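You operate a simulated robot arm through the tools that you are given. There is no shell and no other tool. Be economical: measure what you need, move in short steps, check, and stop when the job is done.

Carry out the task below with a simulated two-armed robot. There is one attempt and no reset: what you move stays moved.

TASK
Pour the purple jug through the orange strainer into the top-up pot.
Fine: close the outflow valve first; put the jug back, lay the strainer in the white tray, close the pot's lid; spill nothing. Set down upright: what you pick out.
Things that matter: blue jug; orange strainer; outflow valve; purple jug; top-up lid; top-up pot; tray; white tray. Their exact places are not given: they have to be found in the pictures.

Only the result counts: the job must be done as asked and must still hold three seconds after the hand-in. Knocking over, shifting, dropping, spilling or breaking anything else fails it. A push-on lid holds only when it is set on centred and level and pressed home; a screw cap is set on level and turned clockwise until tight.

THE ROBOT
Two 7-joint arms with two-finger parallel grippers on one trunk, on a base that drives. Base frame: it is fixed to the floor where the robot stands at the start and does not move with it; the origin is under the middle of the robot, x ahead of it, y to its left, z up. Units: mm, rad, N and s.
The left shoulder is at the start at [60, 144, 916], the right one opposite. With the tool pointing down near the work surface each hand reaches from about 300 to 720 mm from the robot's upright axis, wherever it stands, measured 20 degrees to its own side. Places, roughly: outflow valve [1000, 0, 900]; top-up lid [1100, 200, 1000]; top-up pot [1000, 200, 900]; tray [1000, 700, 900]; white tray [1000, 750, 750]. Payload 1.57 kg a hand.
The TCP of each hand is the grasp point between the finger pads, 30 mm short of the fingertips. In the tool frame z runs along the fingers and y along their closing line. Largest opening 110 mm; finger width 24, thickness 12; the body of the gripper, 48 by 112 mm, starts 78 mm behind the TCP.
Orientation is that of the tool frame in the base frame, as a unit quaternion [w, x, y, z]. With the fingers straight down and closing along the base's y, the tool's x points along the base's -x, its y along +y and its z along -z.

THE INTERFACE
- The arms move only by the tool move_arm. It takes "left_steps", "right_steps" or both (then of equal length, played together; a hand with none holds still); each is a list of rows, each a list of 7 numbers: the shift along the tool's x, y, z in units of 30 mm (1.0 is 30 mm), then the turn, a rotation vector about the tool's x, y, z in units of 8 degrees (1.0 is 8 degrees), then the finger opening in mm, from 0 to 110. In form: [[dx, dy, dz, rx, ry, rz, claw], ...]. A call has 1 to 8 rows; each row shifts and turns the commanded pose from where the row before left it, along the tool's axes as they then stand. A call with a number of a shift or a turn outside -1 to 1 is refused whole. Each row takes 0.2 s and may step no farther than 50 mm and 0.15 rad from the row before; otherwise, or with a gripper value out of range, the whole call is refused. A pose out of reach is approached as far as the arm can. The call stops where the force on the tool passes 50 N (or 10 N more than at its start, if that is more) or the arm is blocked; 0.2 s more then pass. Each finger travels about 45 mm/s and halts on what it meets, pressing with about 38 N; the grip force reading is that of the motor and also rises with nothing between the fingers. The clock runs only during rows and for 0.2 s after the last one: add rows that do not move to give the fingers time. It gives the time, the measured TCP pose, the force on the tool (base axes), the opening and the grip force at its end, in the units of the frame above (readings bear some noise), with the torque about the TCP (base axes, N m) and any sound that the robot's microphone picked up.
- Cameras (640 x 400 px; columns grow to the right, rows downward): "scene" is now at [65.3, 13.7, 1543.5]; the picture's right is [0.13, -0.99, 0.00], its down [-0.59, -0.08, -0.81] and it looks along [0.80, 0.10, -0.59] (base axes); focal length 287 px, centre (320, 200). "left" rides on the left gripper at [70, -16, -141] in its tool frame; the picture's right is [0.23, 0.97, 0.00], its down [-0.85, 0.20, -0.48] and it looks along [-0.47, 0.11, 0.88] (tool axes); focal length 222 px, centre (320, 200). "right" rides on the right gripper at [70, 16, -141] in its tool frame; the picture's right is [-0.23, 0.97, 0.00], its down [-0.86, -0.20, -0.48] and it looks along [-0.47, -0.11, 0.88] (tool axes); focal length 222 px, centre (320, 200).
- snapshot(camera): a new picture of that camera. The clock stands still meanwhile.
- lift_body(by): slides the trunk up (or, below 0, down) by that many mm; the arms and the scene camera ride with it, the base frame stays. It gives what a move gives, with no picture.
- base_move(legs): drives the robot by 1 to 6 legs, each [ahead, left, turn to the left] in mm, mm and rad, along the robot's own axes; the way and the turn of a leg run together, so that a leg with both is an arc; at most 1500 mm and 3.142 rad a leg. The arms and the cameras ride along, it lands a little off, and it stops where it bumps. It gives what a move gives.
- head_to(pan, tilt): turns the head with the scene camera to pan (to the left, within 1.501 rad either way) and tilt (down, from -0.506 to 1.204), counted from straight ahead of the robot. It gives what a move gives.
- probe_pixels(camera, pixels): for up to 12 pixels [column, row] of the newest picture of that camera ("zoom" is the newest enlarged one), the place [x, y, z] in the base frame of the surface seen there, good to about 3 mm, but the place of the scene camera against the robot may be out by one fixed shift of up to 12 mm in any direction. The clock stands still meanwhile.
- enlarge(camera, box): a new picture of the part [left, top, right, bottom] of that camera's present view, enlarged. The clock stands still meanwhile.
- finish_job(): hands the job in; it is judged then, once.

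Go step by step. Measure first, check grasps and placings, and put right what went wrong. The budget is 80 turns and 70 pictures, counting those below and the enlarged ones. Unless the task says otherwise, let go and move clear before handing in, and close with one line.

The tools are called after "Request:" by a JSON object that holds its "fn" and its "kwargs". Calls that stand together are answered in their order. move_arm: Moves the arms, as the interface text tells. Its arguments: {"type":"object","properties":{"left_steps":{"type":"array"},"right_steps":{"type":"array"}},"required":[]} The other tools are called the same way: lift_body (by) slides the trunk up or down; base_move (legs) drives the base; head_to (pan, tilt) turns the head that bears the scene camera; snapshot (camera) takes a picture; probe_pixels (camera, pixels) gives the place of the surface under pixels of a picture; enlarge (camera, box) takes an enlarged picture of a part of a camera's view; finish_job () hands the job in.

At the start:

```text
clock: 0.0
left_eef_pos: [489.1, 399.4, 999.0]
left_tool_rot: [0.0, 0.0, 1.0, 0.001]
left_wrist_force: [0.2, 0.1, -0.2]
left_ft_torque: [-0.01, 0.0, -0.02]
left_opening: 110.0
left_gripper_force: 0.0
right_eef_pos: [607.0, -32.6, 1000.5]
right_tool_rot: [0.0, 0.0, 1.0, 0.0]
right_wrist_force: [-0.5, -0.5, -1.0]
right_ft_torque: [0.01, 0.02, 0.0]
right_opening: 110.3
right_gripper_force: 0.1
trunk travel left (down, up): [-515.0, 75.0]
robot x, y, heading: [1.2, 1.2, 0.001]
head pan, tilt: [0.127, 0.632]
```

scene: 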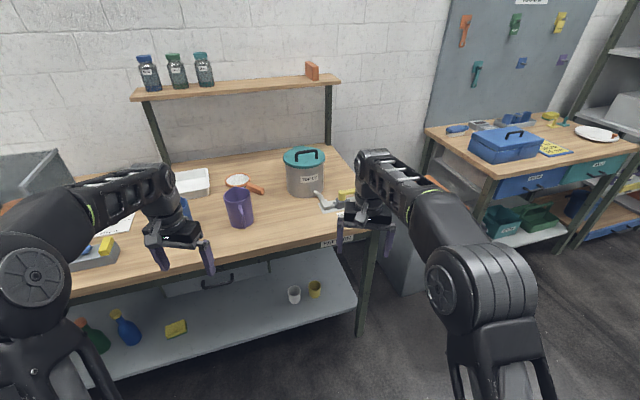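
right: 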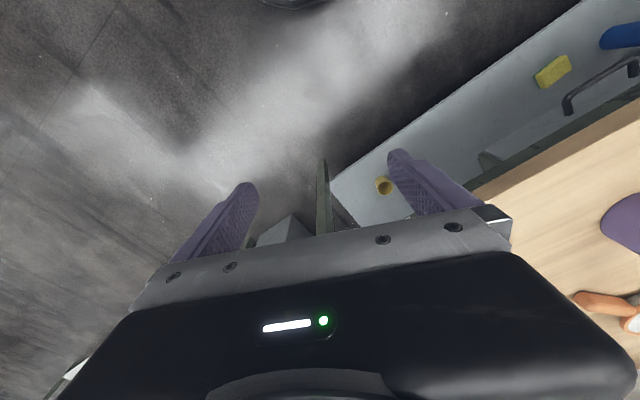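
left: 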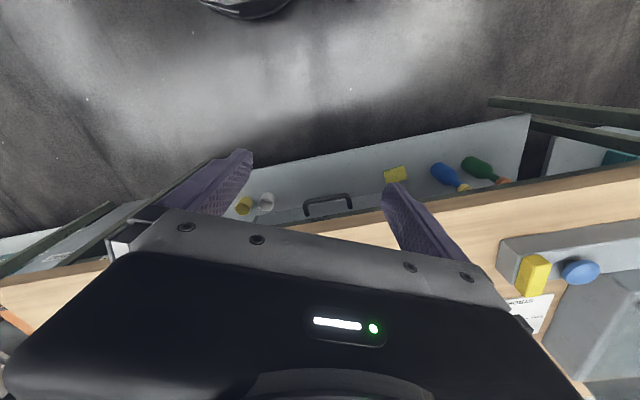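

The scene shows the purple jug near (238,208), the pot with teal lid near (305,170), the strainer near (240,183), the white tray near (190,182), and a valve near (325,200). I'll enlarge these for detail.

Request:
{"fn": "enlarge", "kwargs": {"camera": "scene", "box": [210, 130, 370, 230]}}

Request:
{"fn": "enlarge", "kwargs": {"camera": "scene", "box": [60, 140, 260, 265]}}

Request:
{"fn": "probe_pixels", "kwargs": {"camera": "scene", "pixels": [[238, 195], [240, 222], [304, 153], [303, 175], [318, 203], [327, 207], [238, 181], [255, 188], [192, 183], [270, 215], [345, 195], [300, 210]]}}

```text
4.00 times, centred on (290, 180) of scene
```

zoom: 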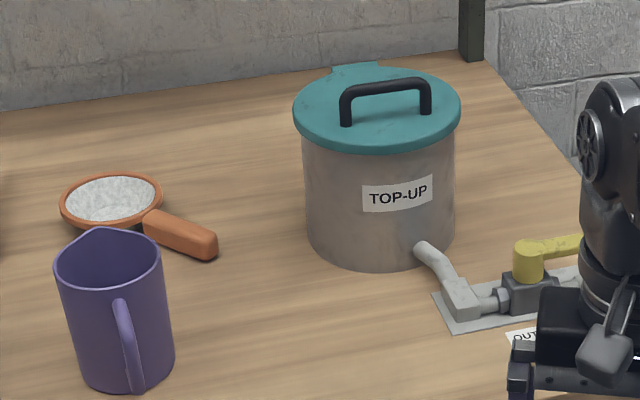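

```text
3.20 times, centred on (160, 202) of scene
```

zoom: 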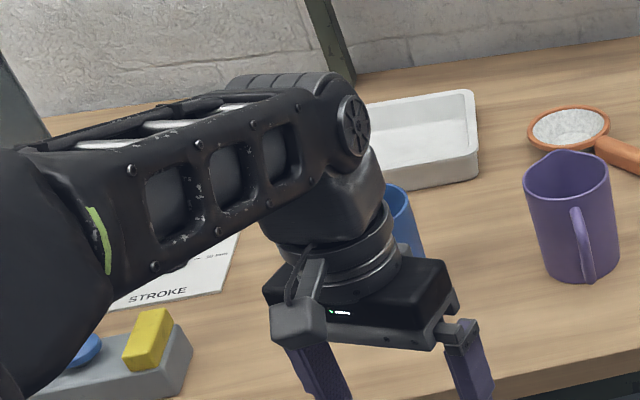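

```text
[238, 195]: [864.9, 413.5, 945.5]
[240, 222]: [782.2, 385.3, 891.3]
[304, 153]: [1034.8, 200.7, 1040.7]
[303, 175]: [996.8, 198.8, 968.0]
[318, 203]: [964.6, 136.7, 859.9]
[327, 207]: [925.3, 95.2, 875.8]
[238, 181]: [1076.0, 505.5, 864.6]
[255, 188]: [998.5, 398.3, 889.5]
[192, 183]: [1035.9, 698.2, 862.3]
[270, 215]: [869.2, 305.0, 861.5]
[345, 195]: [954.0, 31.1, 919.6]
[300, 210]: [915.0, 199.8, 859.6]
```

I'll draw both hands back to uncover the valve, the tray and the rest of the table.

Request:
{"fn": "move_arm", "kwargs": {"left_steps": [[0.5, 0.8, -1, 0, 0, 0, 110], [0.5, 0.8, -1, 0, 0, 0, 110], [0.5, 0.8, -1, 0, 0, 0, 110], [0.5, 0.8, -0.5, 0, 0, 0, 110], [0.5, 0.8, 0, 0, 0, 0, 110], [0.5, 0, 0, 0, 0, 0, 110]], "right_steps": [[1, -1, 0, 0, 0, 0, 110], [1, -1, 0, 0, 0, 0, 110], [1, -1, 0, 0, 0, 0, 110], [1, -1, 0, 0, 0, 0, 110], [1, -1, 0, 0, 0, 0, 110], [1, -1, 0, 0, 0, 0, 110]]}}

Request:
{"fn": "head_to", "kwargs": {"pan": 0.35, "tilt": 0.6}}

Request:
{"fn": "snapshot", "kwargs": {"camera": "scene"}}

```text
clock: 1.4
left_eef_pos: [414.9, 488.3, 1079.7]
left_tool_rot: [0.001, 0.001, 1.0, 0.0]
left_wrist_force: [-0.6, 0.4, 0.7]
left_ft_torque: [0.06, 0.0, 0.01]
left_opening: 110.0
left_gripper_force: 0.0
left hand out of reach, approached as far as the arm can: row 3, 4
right_eef_pos: [427.7, -213.8, 1001.5]
right_tool_rot: [0.001, -0.001, 1.0, 0.001]
right_wrist_force: [0.6, 0.3, -0.9]
right_ft_torque: [0.02, -0.02, 0.01]
right_opening: 109.9
right_gripper_force: 0.1
trunk travel left (down, up): [-515.0, 75.0]
robot x, y, heading: [1.5, 1.3, 0.001]
head pan, tilt: [0.127, 0.632]
```

```text
clock: 2.1
left_eef_pos: [417.7, 488.1, 1080.0]
left_tool_rot: [0.0, 0.001, 1.0, -0.001]
left_wrist_force: [0.2, -0.2, 0.6]
left_ft_torque: [-0.07, -0.02, 0.04]
left_opening: 110.0
left_gripper_force: 0.1
right_eef_pos: [426.5, -213.2, 1000.6]
right_tool_rot: [-0.001, 0.0, 1.0, 0.0]
right_wrist_force: [0.5, 0.8, 0.4]
right_ft_torque: [0.02, 0.0, -0.02]
right_opening: 109.7
right_gripper_force: 0.1
trunk travel left (down, up): [-515.0, 75.0]
robot x, y, heading: [-0.5, 1.3, -0.002]
head pan, tilt: [0.351, 0.6]
```

```text
64 pictures are left
```

scene: 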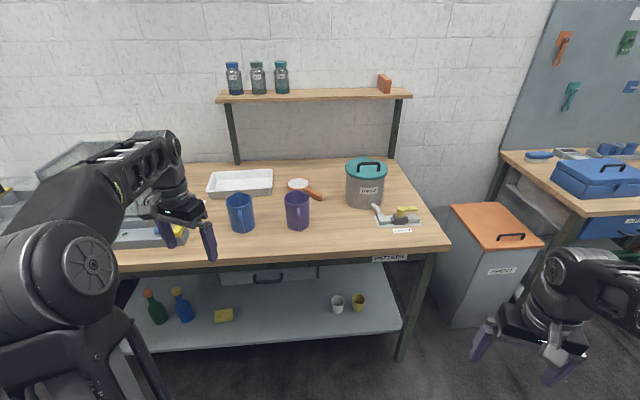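

Now all items are visible; I'll enlarge the valve and pot, and the jugs and tray.

Request:
{"fn": "enlarge", "kwargs": {"camera": "scene", "box": [336, 145, 432, 241]}}

Request:
{"fn": "probe_pixels", "kwargs": {"camera": "zoom", "pixels": [[320, 170], [200, 170], [115, 95], [215, 60], [200, 250], [270, 290], [265, 255], [330, 245], [250, 230], [160, 95], [245, 105], [210, 85]]}}

Request:
{"fn": "enlarge", "kwargs": {"camera": "scene", "box": [195, 155, 355, 255]}}

```text
4.17 times, centred on (384, 193) of scene
```

zoom: 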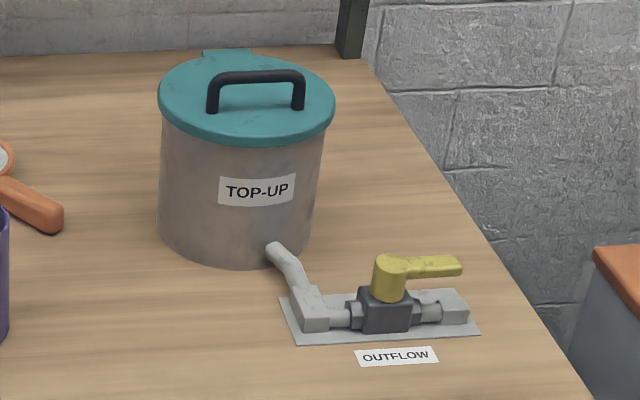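

```text
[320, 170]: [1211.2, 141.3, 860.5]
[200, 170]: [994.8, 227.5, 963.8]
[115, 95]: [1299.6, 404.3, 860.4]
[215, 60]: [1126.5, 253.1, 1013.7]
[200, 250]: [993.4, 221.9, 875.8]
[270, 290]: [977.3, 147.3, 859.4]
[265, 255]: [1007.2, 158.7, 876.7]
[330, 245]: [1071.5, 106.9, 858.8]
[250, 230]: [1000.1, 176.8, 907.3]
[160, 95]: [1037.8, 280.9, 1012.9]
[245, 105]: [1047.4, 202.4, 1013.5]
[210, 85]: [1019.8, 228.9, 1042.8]
```

```text
4.00 times, centred on (275, 205) of scene
```

zoom: 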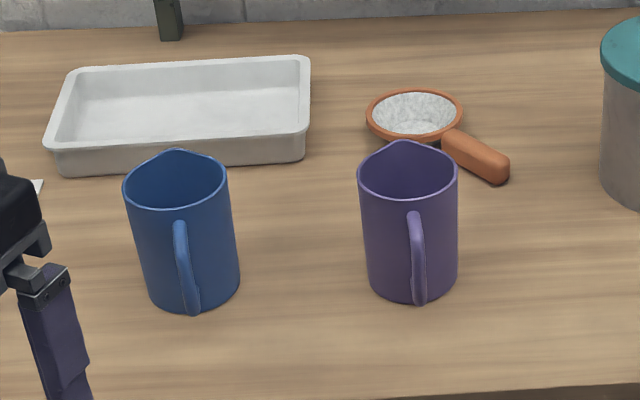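

Request:
{"fn": "probe_pixels", "kwargs": {"camera": "zoom", "pixels": [[362, 188], [455, 178], [405, 143], [414, 222], [424, 252], [420, 296], [385, 240], [370, 118], [460, 105], [412, 128], [455, 145], [498, 168]]}}

Request:
{"fn": "probe_pixels", "kwargs": {"camera": "zoom", "pixels": [[412, 108], [415, 91], [75, 73], [305, 62], [306, 130], [60, 150], [180, 118], [130, 195], [225, 185], [178, 152], [478, 162], [395, 290]]}}

```text
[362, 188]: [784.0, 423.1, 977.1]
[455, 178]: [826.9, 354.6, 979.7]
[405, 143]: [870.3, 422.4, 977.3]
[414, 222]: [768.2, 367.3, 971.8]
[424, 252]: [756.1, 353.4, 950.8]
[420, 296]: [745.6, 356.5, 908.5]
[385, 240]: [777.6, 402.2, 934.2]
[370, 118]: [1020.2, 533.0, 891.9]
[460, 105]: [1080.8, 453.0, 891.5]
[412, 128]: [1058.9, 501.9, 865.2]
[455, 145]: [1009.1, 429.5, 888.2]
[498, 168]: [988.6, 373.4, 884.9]
```

```text
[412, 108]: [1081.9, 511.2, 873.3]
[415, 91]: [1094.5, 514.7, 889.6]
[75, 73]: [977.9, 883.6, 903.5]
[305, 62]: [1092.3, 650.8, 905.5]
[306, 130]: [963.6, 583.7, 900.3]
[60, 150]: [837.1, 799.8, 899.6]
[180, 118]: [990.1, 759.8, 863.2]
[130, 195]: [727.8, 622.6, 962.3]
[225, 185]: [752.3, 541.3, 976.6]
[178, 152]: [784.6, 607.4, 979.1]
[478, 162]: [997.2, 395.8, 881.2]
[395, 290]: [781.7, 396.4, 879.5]
```

Request:
{"fn": "probe_pixels", "kwargs": {"camera": "scene", "pixels": [[250, 256], [440, 243], [350, 247], [400, 335], [250, 344], [268, 276], [395, 164], [225, 166], [403, 226], [350, 190], [380, 190], [365, 157]]}}

Request:
{"fn": "enlarge", "kwargs": {"camera": "scene", "box": [110, 240, 430, 360]}}

```text
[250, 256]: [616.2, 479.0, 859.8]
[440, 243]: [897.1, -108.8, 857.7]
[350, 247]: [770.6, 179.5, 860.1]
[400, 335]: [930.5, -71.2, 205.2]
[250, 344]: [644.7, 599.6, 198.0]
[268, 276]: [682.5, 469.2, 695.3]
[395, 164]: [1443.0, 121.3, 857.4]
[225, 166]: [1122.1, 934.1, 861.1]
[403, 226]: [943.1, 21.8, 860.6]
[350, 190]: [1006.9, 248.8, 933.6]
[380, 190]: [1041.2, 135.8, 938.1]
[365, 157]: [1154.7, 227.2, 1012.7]
```

```text
2.00 times, centred on (270, 300) of scene
```

zoom: 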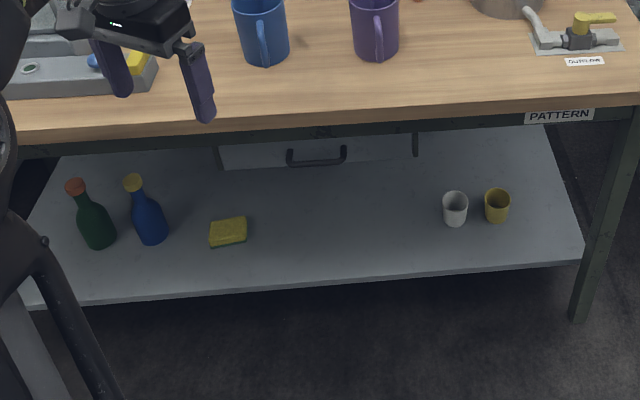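

The table is turned about 0.446 rad to the left, with its front edge 762 mm away along that heading. I'll raise the right hand, then turn square to the table and drive closer.

Request:
{"fn": "move_arm", "kwargs": {"right_steps": [[0.3, 0, -1, 0, 0, 0, 110], [0.3, 0, -1, 0, 0, 0, 110], [0.3, 0, -1, 0, 0, 0, 20], [0, 0, -1, 0, 0, 0, 0], [0, 0, 0, 0, 0, 0, 0]]}}

Request:
{"fn": "base_move", "kwargs": {"legs": [[0, 0, 0.446], [390, -140, 0]]}}

Request:
{"fn": "head_to", "kwargs": {"pan": -0.2, "tilt": 0.75}}

Request:
{"fn": "snapshot", "kwargs": {"camera": "scene"}}

```text
clock: 3.4
left_eef_pos: [415.0, 489.0, 1078.7]
left_tool_rot: [0.0, 0.0, 1.0, 0.0]
left_wrist_force: [0.0, 0.3, -0.8]
left_ft_torque: [-0.06, -0.01, 0.01]
left_opening: 109.8
left_gripper_force: 0.0
right_eef_pos: [398.3, -214.7, 1095.3]
right_tool_rot: [0.002, 0.0, 1.0, 0.001]
right_wrist_force: [0.1, -0.1, -0.4]
right_ft_torque: [-0.01, -0.04, 0.02]
right_opening: 41.6
right_gripper_force: 0.3
right hand out of reach, approached as far as the arm can: row 4
trunk travel left (down, up): [-515.0, 75.0]
robot x, y, heading: [1.4, 4.2, -0.001]
head pan, tilt: [0.351, 0.6]
```

```text
clock: 7.2
left_eef_pos: [572.1, 664.3, 1079.0]
left_tool_rot: [0.001, -0.224, 0.975, 0.0]
left_wrist_force: [1.0, -0.7, -0.3]
left_ft_torque: [0.0, 0.03, 0.06]
left_opening: 110.0
left_gripper_force: 0.1
right_eef_pos: [863.5, 21.2, 1095.8]
right_tool_rot: [0.001, -0.223, 0.975, 0.002]
right_wrist_force: [0.5, 0.6, -0.3]
right_ft_torque: [0.0, 0.0, -0.02]
right_opening: 0.1
right_gripper_force: 21.7
trunk travel left (down, up): [-515.0, 75.0]
robot x, y, heading: [408.4, 42.3, 0.452]
head pan, tilt: [0.351, 0.6]
```

```text
clock: 8.2
left_eef_pos: [570.9, 663.9, 1078.5]
left_tool_rot: [0.0, -0.224, 0.975, 0.0]
left_wrist_force: [0.0, 1.2, 0.7]
left_ft_torque: [0.01, -0.02, 0.01]
left_opening: 109.9
left_gripper_force: 0.0
right_eef_pos: [861.8, 19.8, 1097.0]
right_tool_rot: [0.001, -0.223, 0.975, 0.001]
right_wrist_force: [0.0, -0.6, 0.2]
right_ft_torque: [0.02, -0.04, 0.01]
right_opening: 0.0
right_gripper_force: 21.8
trunk travel left (down, up): [-515.0, 75.0]
robot x, y, heading: [409.5, 40.8, 0.448]
head pan, tilt: [-0.201, 0.75]
```

```text
60 pictures are left
```

scene: 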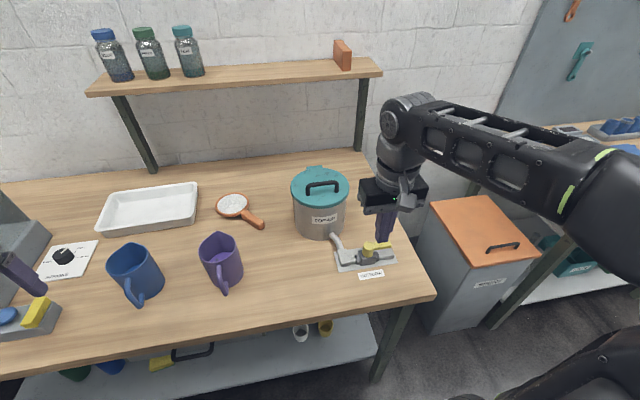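

Request:
{"fn": "enlarge", "kwargs": {"camera": "scene", "box": [280, 160, 440, 290]}}

Request:
{"fn": "probe_pixels", "kwargs": {"camera": "zoom", "pixels": [[120, 45], [210, 90], [160, 85], [115, 95], [165, 170], [345, 328], [420, 325], [345, 350], [350, 380], [250, 370], [440, 370], [355, 440]]}}

Request:
{"fn": "snapshot", "kwargs": {"camera": "right"}}

```text
3.08 times, centred on (360, 225) of scene
```

zoom: 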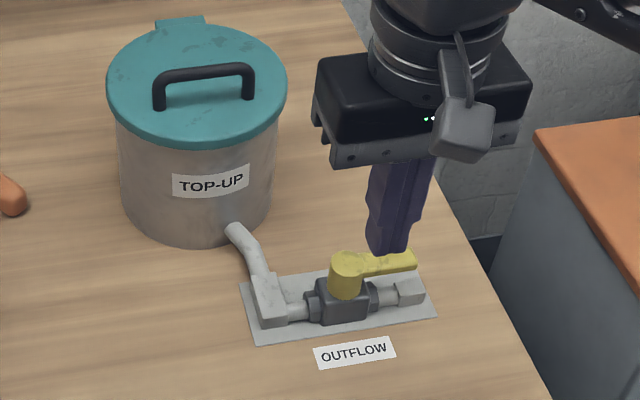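

```text
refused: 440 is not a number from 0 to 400
```

```text
58 pictures are left
```

right: 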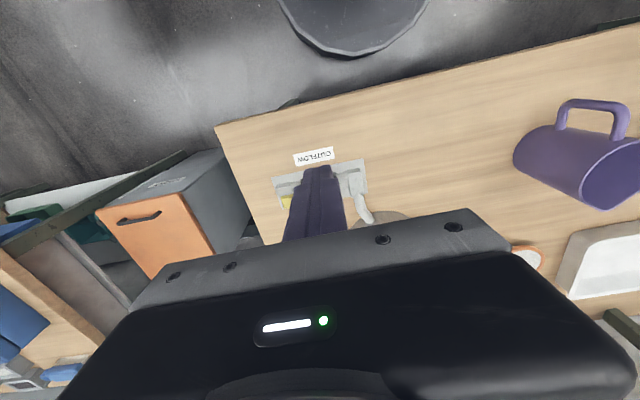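

Request:
{"fn": "probe_pixels", "kwargs": {"camera": "zoom", "pixels": [[345, 258], [345, 280], [375, 262], [412, 262], [325, 312], [275, 310], [415, 290], [180, 22], [205, 70], [165, 80], [250, 80], [195, 115]]}}

Request:
{"fn": "probe_pixels", "kwargs": {"camera": "zoom", "pixels": [[112, 85], [283, 80], [195, 142], [160, 45], [235, 40], [130, 40], [345, 345], [160, 100], [335, 332], [145, 180], [200, 230], [260, 180]]}}

```text
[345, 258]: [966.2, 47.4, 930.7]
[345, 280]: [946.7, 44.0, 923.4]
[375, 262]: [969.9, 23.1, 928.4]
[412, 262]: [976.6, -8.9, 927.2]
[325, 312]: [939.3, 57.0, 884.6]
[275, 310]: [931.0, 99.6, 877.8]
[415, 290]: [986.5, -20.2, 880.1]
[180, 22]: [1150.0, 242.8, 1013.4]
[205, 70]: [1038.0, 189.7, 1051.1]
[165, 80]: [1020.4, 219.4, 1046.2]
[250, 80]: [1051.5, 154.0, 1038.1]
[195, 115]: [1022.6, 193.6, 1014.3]
```

```text
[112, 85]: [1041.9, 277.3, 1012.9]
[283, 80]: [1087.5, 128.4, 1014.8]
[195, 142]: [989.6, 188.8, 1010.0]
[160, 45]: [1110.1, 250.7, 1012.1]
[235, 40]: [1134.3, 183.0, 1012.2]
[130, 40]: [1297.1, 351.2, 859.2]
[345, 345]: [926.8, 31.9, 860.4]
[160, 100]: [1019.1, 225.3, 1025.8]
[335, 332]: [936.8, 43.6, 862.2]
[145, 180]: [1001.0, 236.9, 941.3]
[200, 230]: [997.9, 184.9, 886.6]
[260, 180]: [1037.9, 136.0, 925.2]
```

Request:
{"fn": "probe_pixels", "kwargs": {"camera": "right", "pixels": [[293, 155], [335, 150], [313, 157], [366, 162], [286, 201], [590, 203], [217, 127], [345, 180]]}}

Request:
{"fn": "probe_pixels", "kwargs": {"camera": "zoom", "pixels": [[315, 351], [394, 339], [355, 352], [241, 288], [412, 256], [317, 366], [257, 344], [436, 315]]}}

Request:
{"fn": "enlarge", "kwargs": {"camera": "right", "box": [250, 120, 410, 220]}}

```text
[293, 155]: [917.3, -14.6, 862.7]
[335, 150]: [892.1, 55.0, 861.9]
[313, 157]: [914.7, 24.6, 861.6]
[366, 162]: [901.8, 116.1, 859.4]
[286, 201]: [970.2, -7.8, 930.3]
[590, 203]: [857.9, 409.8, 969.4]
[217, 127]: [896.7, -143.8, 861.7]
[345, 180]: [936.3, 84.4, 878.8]
```

```text
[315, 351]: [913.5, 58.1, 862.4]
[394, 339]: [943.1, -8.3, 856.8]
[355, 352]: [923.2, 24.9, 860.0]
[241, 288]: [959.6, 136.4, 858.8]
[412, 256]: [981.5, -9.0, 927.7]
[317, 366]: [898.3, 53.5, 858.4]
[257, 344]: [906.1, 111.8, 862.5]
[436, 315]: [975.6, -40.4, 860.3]
```

```text
4.00 times, centred on (330, 170) of right
```

zoom: 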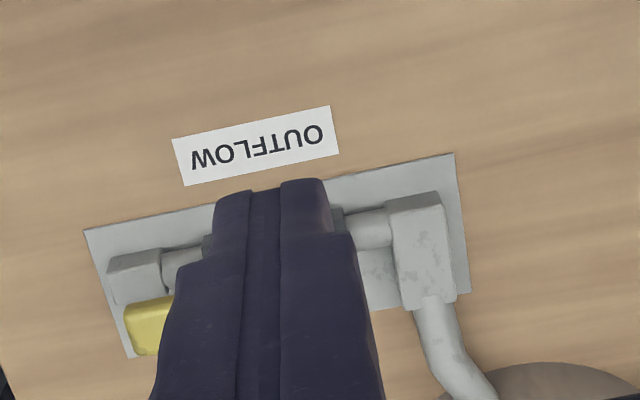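

Request:
{"fn": "probe_pixels", "kwargs": {"camera": "zoom", "pixels": [[331, 106], [339, 152], [173, 140], [187, 184], [454, 155], [85, 231], [127, 355], [130, 320], [160, 300]]}}

```text
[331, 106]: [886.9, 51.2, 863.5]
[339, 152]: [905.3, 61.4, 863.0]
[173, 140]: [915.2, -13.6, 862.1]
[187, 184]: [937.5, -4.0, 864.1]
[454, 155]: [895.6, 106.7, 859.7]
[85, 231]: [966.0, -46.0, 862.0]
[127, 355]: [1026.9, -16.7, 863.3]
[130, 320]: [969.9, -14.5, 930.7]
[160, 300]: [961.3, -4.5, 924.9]
```

Comparing both cameras, the scene camera reads about 9 mm too far in x. The lever lies along the pipe (open), so I'll bring the closed right fingers behind its end.

Request:
{"fn": "move_arm", "kwargs": {"right_steps": [[-0.933, -0.567, 0, 0, 0, 0, 0], [-0.933, -0.567, 0, 0, 0, 0, 0], [-0.933, -0.567, 0, 0, 0, 0, 0], [-0.933, -0.567, 0, 0, 0, 0, 0], [0, 0, 1, 0, 0, 0, 0], [0, 0, 1, 0, 0, 0, 0], [0, 0, 1, 0, 0, 0, 0], [0, 0, 1, 0, 0, 0, 0]]}}

Request:
{"fn": "enlarge", "kwargs": {"camera": "scene", "box": [300, 180, 440, 290]}}

```text
clock: 10.0
left_eef_pos: [570.4, 665.1, 1080.3]
left_tool_rot: [0.0, -0.224, 0.974, 0.0]
left_wrist_force: [0.6, 0.9, 0.2]
left_ft_torque: [0.01, 0.0, 0.01]
left_opening: 110.2
left_gripper_force: 0.1
right_eef_pos: [981.8, 11.6, 975.9]
right_tool_rot: [0.002, -0.224, 0.975, 0.0]
right_wrist_force: [-0.4, -0.4, 0.1]
right_ft_torque: [-0.01, -0.03, -0.01]
right_opening: 0.0
right_gripper_force: 21.1
right hand out of reach, approached as far as the arm can: row 4
trunk travel left (down, up): [-515.0, 75.0]
robot x, y, heading: [407.0, 43.3, 0.457]
head pan, tilt: [-0.201, 0.75]
```

```text
3.64 times, centred on (370, 235) of scene
```

zoom: 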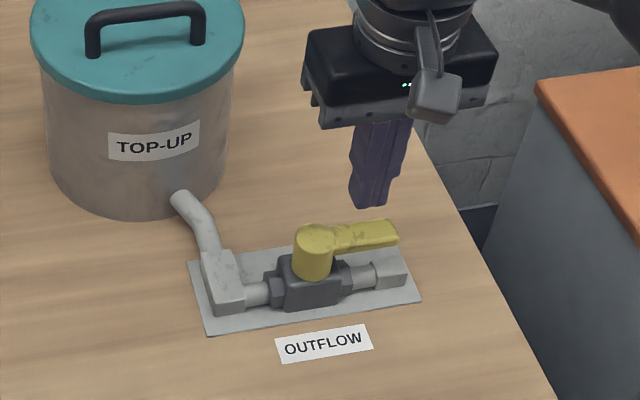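

Request:
{"fn": "move_arm", "kwargs": {"right_steps": [[-0.33, -0.2, 0, 0, 0, 0, 0], [0, 0, 0.5, 0, 0, 0, 0], [0, 0, 0.5, 0, 0, 0, 0], [0, 0, 0.35, 0, 0, 0, 0]]}}

Request:
{"fn": "enlarge", "kwargs": {"camera": "scene", "box": [300, 180, 440, 290]}}

```text
clock: 11.0
left_eef_pos: [571.7, 663.3, 1079.8]
left_tool_rot: [0.0, -0.224, 0.975, 0.0]
left_wrist_force: [-0.5, 0.0, 0.1]
left_ft_torque: [0.01, 0.02, 0.02]
left_opening: 110.3
left_gripper_force: 0.0
right_eef_pos: [994.7, 10.0, 934.3]
right_tool_rot: [0.002, -0.223, 0.975, 0.002]
right_wrist_force: [-1.1, -0.6, -0.6]
right_ft_torque: [-0.01, 0.0, -0.01]
right_opening: 0.0
right_gripper_force: 21.6
trunk travel left (down, up): [-515.0, 75.0]
robot x, y, heading: [411.0, 41.3, 0.452]
head pan, tilt: [-0.201, 0.75]
```

```text
3.64 times, centred on (370, 235) of scene
```

zoom: 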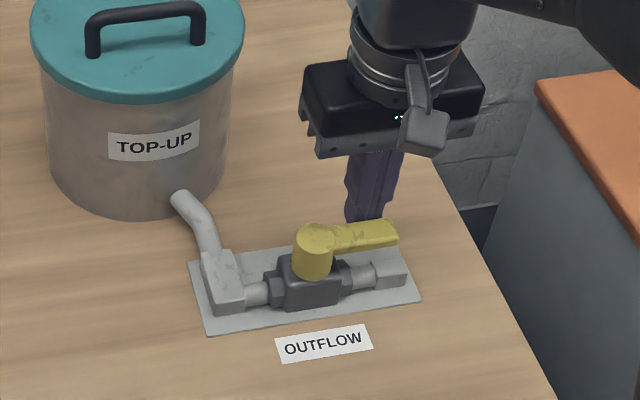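

Request:
{"fn": "move_arm", "kwargs": {"right_steps": [[0.5, 0, 0, 0, 0, 0, 0], [0.5, 0, 0, 0, 0, 0, 0], [0.5, 0, 0, 0, 0, 0, 0], [0.4, 0.25, 0, 0, 0, 0, 0], [0.3, 0.4, 0, 0, 0, 0, 0], [0.25, 0.45, 0, 0, 0, 0, 0]]}}

Request:
{"fn": "enlarge", "kwargs": {"camera": "scene", "box": [300, 180, 440, 290]}}

```text
clock: 11.5
left_eef_pos: [571.4, 665.0, 1079.1]
left_tool_rot: [-0.001, -0.226, 0.974, -0.001]
left_wrist_force: [0.8, -0.7, 1.0]
left_ft_torque: [0.01, -0.05, 0.0]
left_opening: 110.0
left_gripper_force: 0.0
right_eef_pos: [992.1, 8.9, 938.0]
right_tool_rot: [0.021, -0.224, 0.974, 0.003]
right_wrist_force: [23.8, 8.5, -10.5]
right_ft_torque: [0.11, -0.37, 0.0]
right_opening: 0.1
right_gripper_force: 21.4
trunk travel left (down, up): [-515.0, 75.0]
robot x, y, heading: [413.6, 43.3, 0.456]
head pan, tilt: [-0.201, 0.75]
stopped in row 2 (right hand): the force on the tool passed its limit (the readings are from after the stop); the commanded pose is now the measured one
```

```text
3.64 times, centred on (370, 235) of scene
```

zoom: 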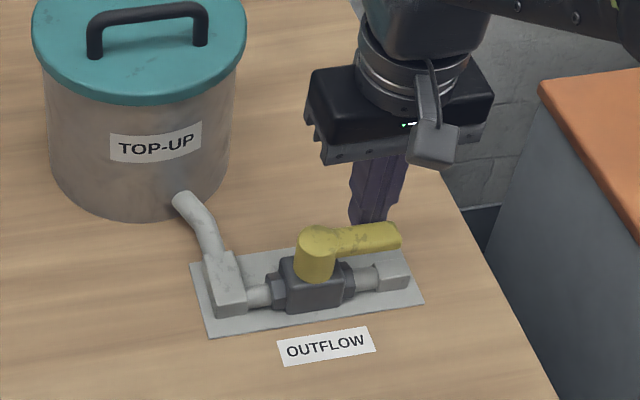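

The lever hit a stop toward the robot, so it must close the other way. I'll go over it to the near side and push it away.

Request:
{"fn": "move_arm", "kwargs": {"right_steps": [[-0.15, 0, 0, 0, 0, 0, 0], [0, 0, -0.9, 0, 0, 0, 0], [0, 0, -0.9, 0, 0, 0, 0], [1, 0, 0, 0, 0, 0, 0], [1, 0, 0, 0, 0, 0, 0], [0.2, 0, 0, 0, 0, 0, 0], [0, 0, 0.9, 0, 0, 0, 0], [0, 0, 0.9, 0, 0, 0, 0]]}}

Request:
{"fn": "move_arm", "kwargs": {"right_steps": [[-0.5, 0, 0, 0, 0, 0, 0], [-0.5, 0, 0, 0, 0, 0, 0], [-0.5, 0, 0, 0, 0, 0, 0], [-0.3, 0.1, 0, 0, 0, 0, 0]]}}

Request:
{"fn": "enlarge", "kwargs": {"camera": "scene", "box": [300, 180, 440, 290]}}

```text
clock: 13.3
left_eef_pos: [571.2, 665.8, 1079.4]
left_tool_rot: [0.0, -0.226, 0.974, 0.0]
left_wrist_force: [-0.5, 0.3, -0.4]
left_ft_torque: [0.0, 0.04, -0.03]
left_opening: 109.9
left_gripper_force: 0.3
right_eef_pos: [932.4, -20.1, 937.2]
right_tool_rot: [0.015, -0.226, 0.974, 0.004]
right_wrist_force: [0.2, 0.6, -0.4]
right_ft_torque: [0.02, 0.02, 0.0]
right_opening: 0.1
right_gripper_force: 20.8
trunk travel left (down, up): [-515.0, 75.0]
robot x, y, heading: [407.6, 44.4, 0.454]
head pan, tilt: [-0.201, 0.75]
```

```text
clock: 14.3
left_eef_pos: [571.2, 664.3, 1078.7]
left_tool_rot: [0.0, -0.225, 0.974, -0.001]
left_wrist_force: [0.2, 0.2, 0.7]
left_ft_torque: [0.0, 0.02, 0.01]
left_opening: 110.1
left_gripper_force: 0.0
right_eef_pos: [979.4, 6.5, 939.5]
right_tool_rot: [0.017, -0.225, 0.974, 0.004]
right_wrist_force: [-0.6, 0.0, -0.3]
right_ft_torque: [0.0, 0.03, 0.01]
right_opening: 0.0
right_gripper_force: 21.6
trunk travel left (down, up): [-515.0, 75.0]
robot x, y, heading: [410.5, 42.5, 0.449]
head pan, tilt: [-0.201, 0.75]
```

```text
3.64 times, centred on (370, 235) of scene
```

zoom: 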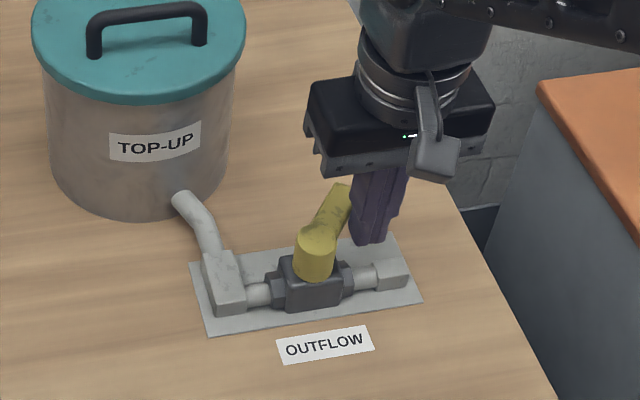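

It turns this way; I'll continue the arc until it stops.

Request:
{"fn": "move_arm", "kwargs": {"right_steps": [[-0.4, 0.2, 0, 0, 0, 0, 0], [-0.4, 0.3, 0, 0, 0, 0, 0], [-0.3, 0.3, 0, 0, 0, 0, 0], [0, 0.3, 0, 0, 0, 0, 0], [0, 0.3, 0, 0, 0, 0, 0], [0, 0.3, 0, 0, 0, 0, 0]]}}

Request:
{"fn": "enlarge", "kwargs": {"camera": "scene", "box": [300, 180, 440, 290]}}

```text
clock: 15.5
left_eef_pos: [574.5, 663.8, 1078.8]
left_tool_rot: [0.0, -0.223, 0.975, -0.001]
left_wrist_force: [-0.1, 0.7, -0.1]
left_ft_torque: [-0.04, -0.02, 0.0]
left_opening: 109.9
left_gripper_force: 0.0
right_eef_pos: [997.4, 39.8, 939.9]
right_tool_rot: [0.016, -0.216, 0.976, -0.008]
right_wrist_force: [5.2, -15.9, -0.4]
right_ft_torque: [-0.2, -0.06, 0.22]
right_opening: 0.1
right_gripper_force: 21.6
trunk travel left (down, up): [-515.0, 75.0]
robot x, y, heading: [410.3, 42.1, 0.449]
head pan, tilt: [-0.201, 0.75]
stopped in row 6 (right hand): the force on the tool passed its limit (the readings are from after the stop); the commanded pose is now the measured one
```

```text
3.64 times, centred on (370, 235) of scene
```

zoom: 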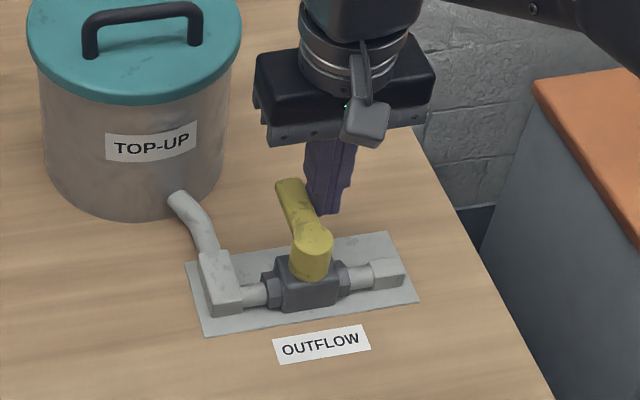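

The lever now stands across the pipe against its stop: valve closed. I'll back off, lift, and turn the right gripper so it closes fore-aft for the lid handle.

Request:
{"fn": "move_arm", "kwargs": {"right_steps": [[0, -0.4, 0, 0, 0, 0, 0], [0, 0, -1, 0, 0, 0, 0], [0, 0, -1, 0, 0, 0, 0], [0, 0, -1, 0, 0, 1, 20], [0, 0, -1, 0, 0, 1, 40], [0, 0, -1, 0, 0, 1, 40], [0, 0, -0.5, 0, 0, 1, 40], [0, 0, 0, 0, 0, 1, 40]]}}

Request:
{"fn": "move_arm", "kwargs": {"right_steps": [[0, 0, 0, 0, 0, 1, 40], [0, 0, 0, 0, 0, 1, 40], [0, 0, 0, 0, 0, 1, 40], [0, 0, 0, 0, 0, 1, 40], [0, 0, 0, 0, 0, 1, 40], [0, 0, 0, 0, 0, 1, 40], [0, 0, 0, 0, 0, 0.25, 40], [0, 0, 0, 0, 0, 0, 40]]}}

Request:
{"fn": "snapshot", "kwargs": {"camera": "right"}}

Request:
{"fn": "enlarge", "kwargs": {"camera": "scene", "box": [270, 140, 430, 290]}}

```text
clock: 17.3
left_eef_pos: [573.8, 663.2, 1079.4]
left_tool_rot: [0.0, -0.223, 0.975, 0.0]
left_wrist_force: [0.3, -0.3, 0.8]
left_ft_torque: [0.02, -0.02, 0.0]
left_opening: 110.2
left_gripper_force: 0.1
right_eef_pos: [995.3, 31.6, 1094.4]
right_tool_rot: [0.013, 0.08, 0.997, 0.0]
right_wrist_force: [0.7, -0.2, 0.5]
right_ft_torque: [-0.01, 0.03, -0.01]
right_opening: 40.0
right_gripper_force: 0.0
right hand out of reach, approached as far as the arm can: row 7
trunk travel left (down, up): [-515.0, 75.0]
robot x, y, heading: [411.1, 42.6, 0.45]
head pan, tilt: [-0.201, 0.75]
```

```text
clock: 19.1
left_eef_pos: [572.3, 664.1, 1079.5]
left_tool_rot: [0.0, -0.223, 0.975, 0.0]
left_wrist_force: [0.4, 0.4, 0.6]
left_ft_torque: [0.01, 0.01, -0.01]
left_opening: 110.2
left_gripper_force: 0.1
right_eef_pos: [995.0, 33.6, 1092.9]
right_tool_rot: [0.012, 0.493, 0.87, 0.005]
right_wrist_force: [-0.1, 0.5, 1.0]
right_ft_torque: [0.01, 0.04, 0.03]
right_opening: 39.9
right_gripper_force: 0.0
trunk travel left (down, up): [-515.0, 75.0]
robot x, y, heading: [409.6, 36.9, 0.453]
head pan, tilt: [-0.201, 0.75]
```

```text
51 pictures are left
```

right: 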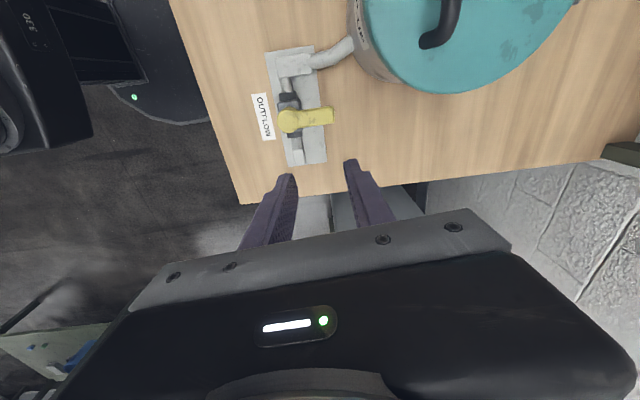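

```text
2.67 times, centred on (350, 215) of scene
```

zoom: 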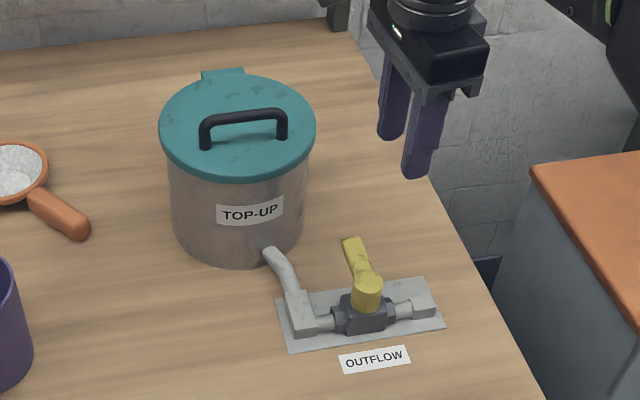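

Request:
{"fn": "move_arm", "kwargs": {"right_steps": [[0, 0, 0, 0, 0, 0.6, 40], [0.9, 0.75, 0, 0, 0, 0, 40], [0.9, 0.75, 0, 0, 0, 0, 40], [0.9, 0.75, 0, 0, 0, 0, 40], [0.4, 0.7, 0, 0, 0, 0, 40], [0, 0, 0, 0, 0, 0, 40]]}}

Request:
{"fn": "snapshot", "kwargs": {"camera": "right"}}

```text
clock: 20.5
left_eef_pos: [573.3, 662.9, 1078.1]
left_tool_rot: [0.0, -0.223, 0.975, 0.0]
left_wrist_force: [-0.3, -0.4, -1.0]
left_ft_torque: [-0.02, 0.0, -0.02]
left_opening: 110.0
left_gripper_force: 0.0
right_eef_pos: [1000.8, 56.9, 1093.1]
right_tool_rot: [0.013, 0.529, 0.848, 0.006]
right_wrist_force: [0.4, 0.4, -0.2]
right_ft_torque: [-0.04, 0.01, 0.02]
right_opening: 39.8
right_gripper_force: 0.0
right hand out of reach, approached as far as the arm can: row 2, 3, 4, 5
trunk travel left (down, up): [-515.0, 75.0]
robot x, y, heading: [409.5, 40.8, 0.451]
head pan, tilt: [-0.201, 0.75]
```

```text
49 pictures are left
```

right: 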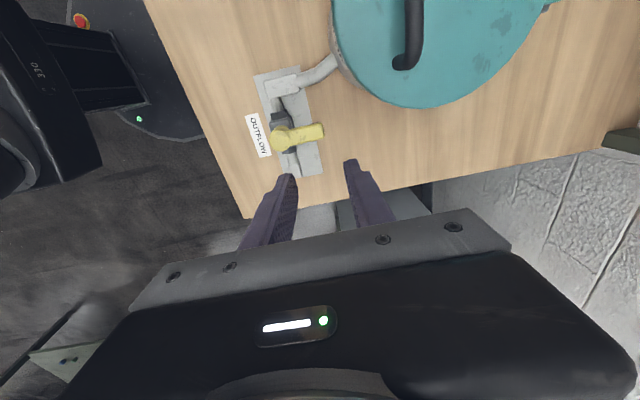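

Request:
{"fn": "probe_pixels", "kwargs": {"camera": "right", "pixels": [[195, 118], [140, 120], [405, 62], [413, 30], [150, 60], [400, 66]]}}

Request:
{"fn": "lift_body", "kwargs": {"by": 70}}

```text
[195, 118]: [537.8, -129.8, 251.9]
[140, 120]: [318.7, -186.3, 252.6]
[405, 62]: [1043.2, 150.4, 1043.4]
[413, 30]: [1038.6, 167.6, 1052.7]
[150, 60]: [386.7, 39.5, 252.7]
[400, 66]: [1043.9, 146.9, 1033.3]
```

```text
clock: 21.6
left_eef_pos: [573.4, 663.6, 1150.2]
left_tool_rot: [-0.001, -0.223, 0.975, 0.001]
left_wrist_force: [-0.1, 0.4, 0.0]
left_ft_torque: [0.0, 0.0, 0.01]
left_opening: 109.9
left_gripper_force: 0.1
right_eef_pos: [1000.8, 55.5, 1161.6]
right_tool_rot: [0.013, 0.529, 0.848, 0.007]
right_wrist_force: [0.0, -0.2, -0.1]
right_ft_torque: [-0.02, 0.0, 0.0]
right_opening: 40.1
right_gripper_force: 0.2
trunk travel left (down, up): [-585.0, 5.0]
robot x, y, heading: [408.9, 41.0, 0.445]
head pan, tilt: [-0.201, 0.75]
```

Out of reach at that height; the base has about 130 mm of clearance to the table, so I'll drive 95 mm closer.

Request:
{"fn": "base_move", "kwargs": {"legs": [[95, 0, 0]]}}

Request:
{"fn": "move_arm", "kwargs": {"right_steps": [[0, 0, 0.5, 0, 0, 0, 40], [1, 0, 0.3, 0, 0, 0, 40], [1, -0.2, 0.3, 0, 0, 0, 40], [1, -0.2, 0, 0, 0, 0, 40], [0.6, 0, 0, 0, 0, 0, 40], [0, 0, 0, 0, 0, 0, 40]]}}

Request:
{"fn": "snapshot", "kwargs": {"camera": "right"}}

```text
clock: 22.7
left_eef_pos: [661.7, 706.1, 1148.7]
left_tool_rot: [-0.001, -0.222, 0.975, -0.001]
left_wrist_force: [1.3, 0.7, -0.9]
left_ft_torque: [-0.03, 0.01, 0.02]
left_opening: 109.9
left_gripper_force: 0.1
right_eef_pos: [1089.9, 97.4, 1160.5]
right_tool_rot: [0.012, 0.529, 0.848, 0.007]
right_wrist_force: [0.3, -0.1, -0.8]
right_ft_torque: [0.0, 0.03, -0.03]
right_opening: 40.0
right_gripper_force: 0.1
trunk travel left (down, up): [-585.0, 5.0]
robot x, y, heading: [496.4, 83.5, 0.448]
head pan, tilt: [-0.201, 0.75]
```

```text
clock: 24.1
left_eef_pos: [659.5, 705.8, 1148.9]
left_tool_rot: [0.0, -0.223, 0.975, 0.0]
left_wrist_force: [1.3, 0.6, 0.1]
left_ft_torque: [0.01, -0.03, 0.01]
left_opening: 110.2
left_gripper_force: 0.1
right_eef_pos: [1030.5, 190.0, 1126.7]
right_tool_rot: [0.012, 0.529, 0.849, 0.007]
right_wrist_force: [0.2, -0.4, 1.0]
right_ft_torque: [-0.02, -0.01, -0.01]
right_opening: 40.2
right_gripper_force: 0.1
trunk travel left (down, up): [-585.0, 5.0]
robot x, y, heading: [497.7, 82.5, 0.453]
head pan, tilt: [-0.201, 0.75]
```

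```text
48 pictures are left
```

right: 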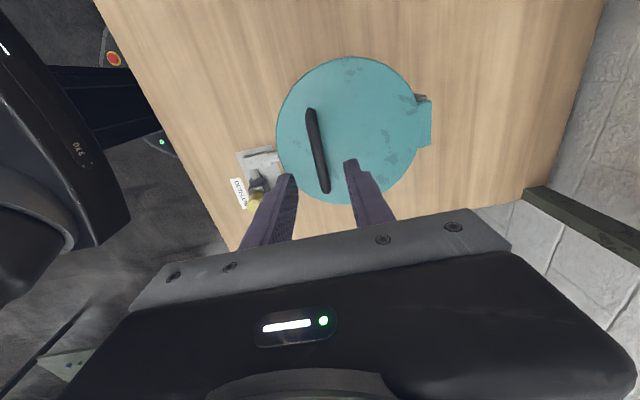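

Request:
{"fn": "probe_pixels", "kwargs": {"camera": "right", "pixels": [[310, 115], [318, 150], [325, 185], [280, 140], [425, 125], [350, 60], [385, 130], [420, 100]]}}

```text
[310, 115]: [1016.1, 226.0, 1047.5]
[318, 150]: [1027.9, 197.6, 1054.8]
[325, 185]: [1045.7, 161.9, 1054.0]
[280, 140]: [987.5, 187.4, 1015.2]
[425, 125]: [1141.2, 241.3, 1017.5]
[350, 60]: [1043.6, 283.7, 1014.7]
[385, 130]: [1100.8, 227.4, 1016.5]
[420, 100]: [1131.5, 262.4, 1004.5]
```

Bar centre is at u≈1012, matching the TCP. Descend and grip.

Request:
{"fn": "move_arm", "kwargs": {"right_steps": [[0, 0, 0.8, 0, 0, 0, 40], [0, 0, 0.8, 0, 0, 0, 40], [0, 0, 0.75, 0, 0, 0, 40], [0, 0, 0, 0, 0, 0, 40], [0, 0, 0, 0, 0, 0, 0], [0, 0, 0, 0, 0, 0, 0], [0, 0, 0, 0, 0, 0, 0], [0, 0, 0, 0, 0, 0, 0]]}}

Request:
{"fn": "enlarge", "kwargs": {"camera": "scene", "box": [240, 140, 440, 300]}}

```text
clock: 25.9
left_eef_pos: [661.2, 704.1, 1149.0]
left_tool_rot: [0.0, -0.222, 0.975, 0.0]
left_wrist_force: [0.2, 0.3, 0.0]
left_ft_torque: [0.0, 0.01, 0.03]
left_opening: 110.0
left_gripper_force: 0.2
right_eef_pos: [1032.0, 190.1, 1055.6]
right_tool_rot: [0.013, 0.529, 0.848, 0.006]
right_wrist_force: [-4.9, -1.8, -2.2]
right_ft_torque: [-0.12, 0.04, -0.69]
right_opening: 11.5
right_gripper_force: 28.7
trunk travel left (down, up): [-585.0, 5.0]
robot x, y, heading: [500.6, 80.9, 0.449]
head pan, tilt: [-0.201, 0.75]
```

```text
2.50 times, centred on (340, 220) of scene
```

zoom: 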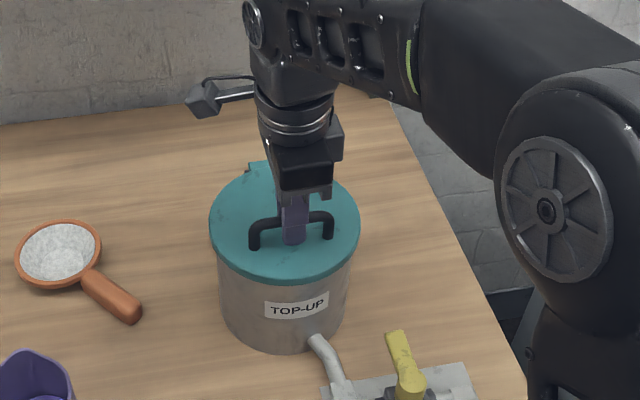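

The handle is held (11.5 mm). I'll raise the lid along its arc about the hinge to ~40°, pitching the tool to stay in reach.

Request:
{"fn": "move_arm", "kwargs": {"right_steps": [[0, 0.3, -0.68, 0, 0, 0, 0], [0, 0.41, -0.62, -1, 0, 0, 0], [0, 0.58, -0.46, -1, 0, 0, 0], [0, 0.7, -0.26, -1, 0, 0, 0], [0, 0, 0, 0, 0, 0, 0]]}}

Request:
{"fn": "snapshot", "kwargs": {"camera": "scene"}}

```text
clock: 27.1
left_eef_pos: [660.2, 703.6, 1149.9]
left_tool_rot: [0.0, -0.223, 0.975, 0.0]
left_wrist_force: [-0.2, -0.3, -0.2]
left_ft_torque: [0.0, -0.01, -0.04]
left_opening: 110.1
left_gripper_force: 0.0
right_eef_pos: [1079.5, 211.3, 1126.2]
right_tool_rot: [0.122, 0.515, 0.828, 0.184]
right_wrist_force: [-3.0, -6.4, 3.0]
right_ft_torque: [-0.05, 0.06, -0.79]
right_opening: 11.5
right_gripper_force: 29.5
trunk travel left (down, up): [-585.0, 5.0]
robot x, y, heading: [497.9, 83.2, 0.452]
head pan, tilt: [-0.201, 0.75]
```

```text
46 pictures are left
```

scene: 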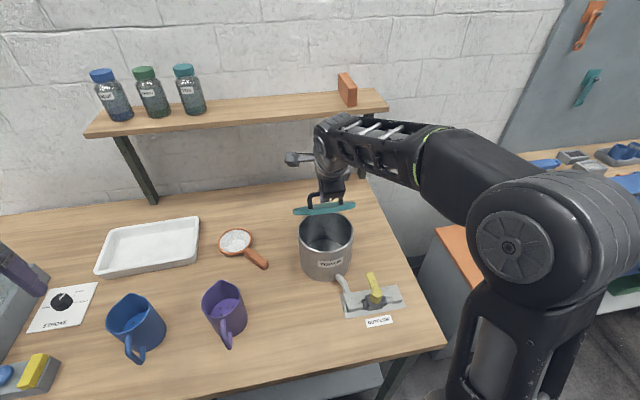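

Request:
{"fn": "move_arm", "kwargs": {"right_steps": [[0, 0.74, -0.03, 0, 0, 0, 0], [0, 0.74, 0.1, 0, 0, 0, 0], [0, 0.71, 0.23, 0.5, 0, 0, 0], [0, 0, 0, 0, 0, 0, 0]]}}

Request:
{"fn": "enlarge", "kwargs": {"camera": "scene", "box": [260, 120, 420, 300]}}

```text
clock: 28.1
left_eef_pos: [661.8, 704.2, 1150.3]
left_tool_rot: [0.0, -0.222, 0.975, 0.001]
left_wrist_force: [-0.3, 0.1, -0.8]
left_ft_torque: [-0.03, 0.0, 0.02]
left_opening: 110.1
left_gripper_force: 0.0
right_eef_pos: [1137.9, 239.9, 1146.8]
right_tool_rot: [0.105, 0.519, 0.834, 0.154]
right_wrist_force: [4.3, -9.7, -1.4]
right_ft_torque: [-0.11, -0.13, -0.79]
right_opening: 11.7
right_gripper_force: 28.7
trunk travel left (down, up): [-585.0, 5.0]
robot x, y, heading: [499.6, 83.3, 0.447]
head pan, tilt: [-0.201, 0.75]
```

```text
2.22 times, centred on (340, 210) of scene
```

zoom: 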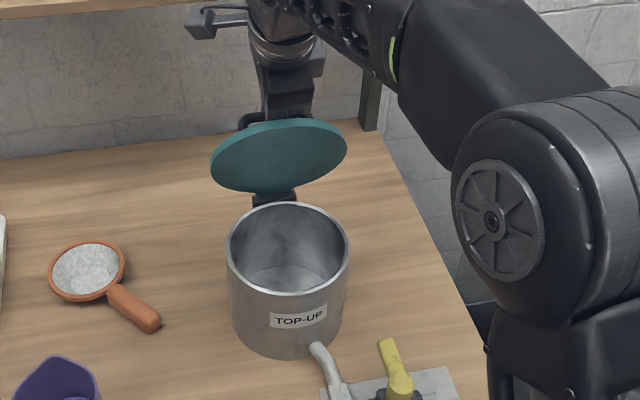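

Request:
{"fn": "move_arm", "kwargs": {"right_steps": [[0, 0.68, 0.3, 0.5, 0, 0, 0], [0, 0.64, 0.37, 0.5, 0, 0, 0], [0, 0, 0, 0, 0, 0, 0]]}}

Request:
{"fn": "enlarge", "kwargs": {"camera": "scene", "box": [260, 120, 420, 300]}}

```text
clock: 28.9
left_eef_pos: [662.3, 704.1, 1148.9]
left_tool_rot: [0.0, -0.222, 0.975, 0.001]
left_wrist_force: [0.2, 0.3, 0.0]
left_ft_torque: [-0.02, -0.01, 0.02]
left_opening: 110.0
left_gripper_force: 0.1
right_eef_pos: [1178.0, 259.9, 1142.6]
right_tool_rot: [0.069, 0.526, 0.842, 0.097]
right_wrist_force: [10.3, -11.3, 9.1]
right_ft_torque: [-0.19, -0.21, -0.81]
right_opening: 12.0
right_gripper_force: 29.2
trunk travel left (down, up): [-585.0, 5.0]
robot x, y, heading: [496.3, 86.8, 0.448]
head pan, tilt: [-0.201, 0.75]
```

```text
2.22 times, centred on (340, 210) of scene
```

zoom: 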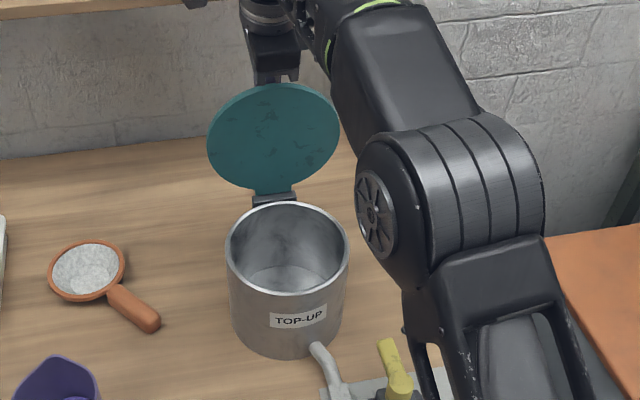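

Request:
{"fn": "move_arm", "kwargs": {"right_steps": [[0, 0.59, 0.45, 0.5, 0, 0, 0], [0, 0.45, 0.5, 0.3, 0, 0, 0], [0, 0, 0, 0, 0, 0, 0]]}}

Request:
{"fn": "enlarge", "kwargs": {"camera": "scene", "box": [260, 120, 420, 300]}}

```text
clock: 29.7
left_eef_pos: [661.0, 701.5, 1149.8]
left_tool_rot: [0.0, -0.223, 0.975, 0.001]
left_wrist_force: [0.0, 0.4, -1.0]
left_ft_torque: [-0.04, 0.01, 0.0]
left_opening: 110.3
left_gripper_force: 0.0
right_eef_pos: [1177.1, 258.8, 1141.8]
right_tool_rot: [0.068, 0.525, 0.843, 0.096]
right_wrist_force: [11.5, -12.1, 13.1]
right_ft_torque: [0.19, -0.04, -0.72]
right_opening: 11.5
right_gripper_force: 29.1
right hand out of reach, approached as far as the arm can: row 1, 2
trunk travel left (down, up): [-585.0, 5.0]
robot x, y, heading: [499.0, 85.3, 0.449]
head pan, tilt: [-0.201, 0.75]
```

```text
2.22 times, centred on (340, 210) of scene
```

zoom: 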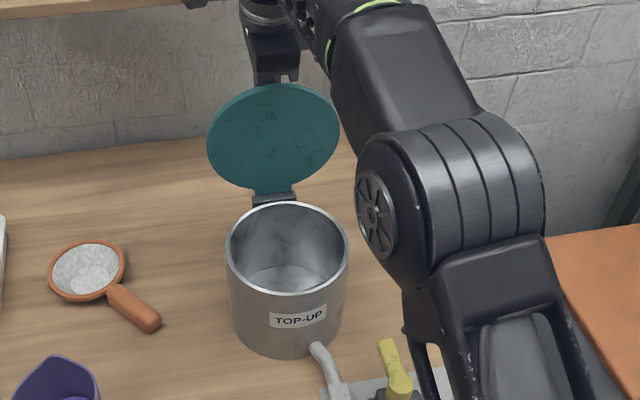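

Arm at its reach with the lid about upright. I'll open the fingers a little: the inner finger still keeps the lid from falling shut, and this shows which way it leans.

Request:
{"fn": "move_arm", "kwargs": {"right_steps": [[0, 0, 0, 0, 0, 0, 35], [0, 0, 0, 0, 0, 0, 50], [0, 0, 0, 0, 0, 0, 50], [0, 0, 0, 0, 0, 0, 50], [0, 0, 0, 0, 0, 0, 50]]}}

Request:
{"fn": "enlarge", "kwargs": {"camera": "scene", "box": [260, 120, 420, 300]}}

Request:
{"fn": "snapshot", "kwargs": {"camera": "right"}}

```text
clock: 30.9
left_eef_pos: [660.7, 705.1, 1149.1]
left_tool_rot: [0.0, -0.223, 0.975, 0.0]
left_wrist_force: [0.6, 0.1, 0.1]
left_ft_torque: [-0.01, 0.0, 0.0]
left_opening: 109.8
left_gripper_force: 0.0
right_eef_pos: [1176.1, 260.8, 1140.8]
right_tool_rot: [0.068, 0.525, 0.843, 0.096]
right_wrist_force: [1.3, 0.5, -0.1]
right_ft_torque: [-0.04, 0.02, -0.05]
right_opening: 50.2
right_gripper_force: 0.1
trunk travel left (down, up): [-585.0, 5.0]
robot x, y, heading: [498.0, 83.0, 0.445]
head pan, tilt: [-0.201, 0.75]
```

```text
2.22 times, centred on (340, 210) of scene
```

zoom: 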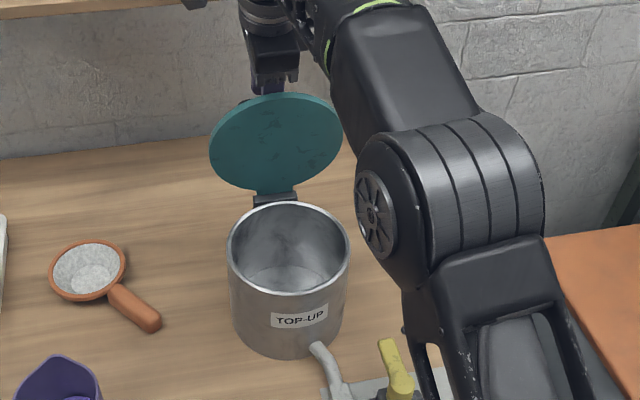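

```text
41 pictures are left
```

right: 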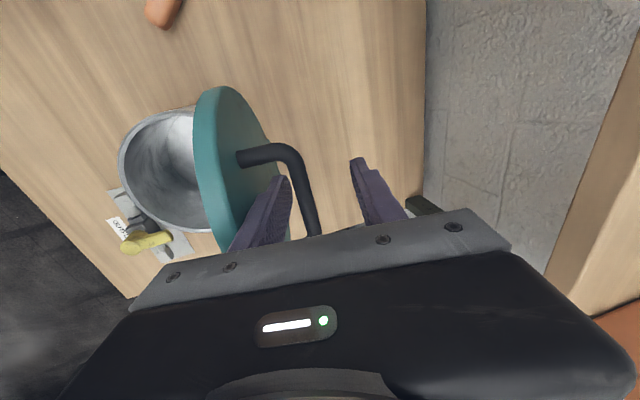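

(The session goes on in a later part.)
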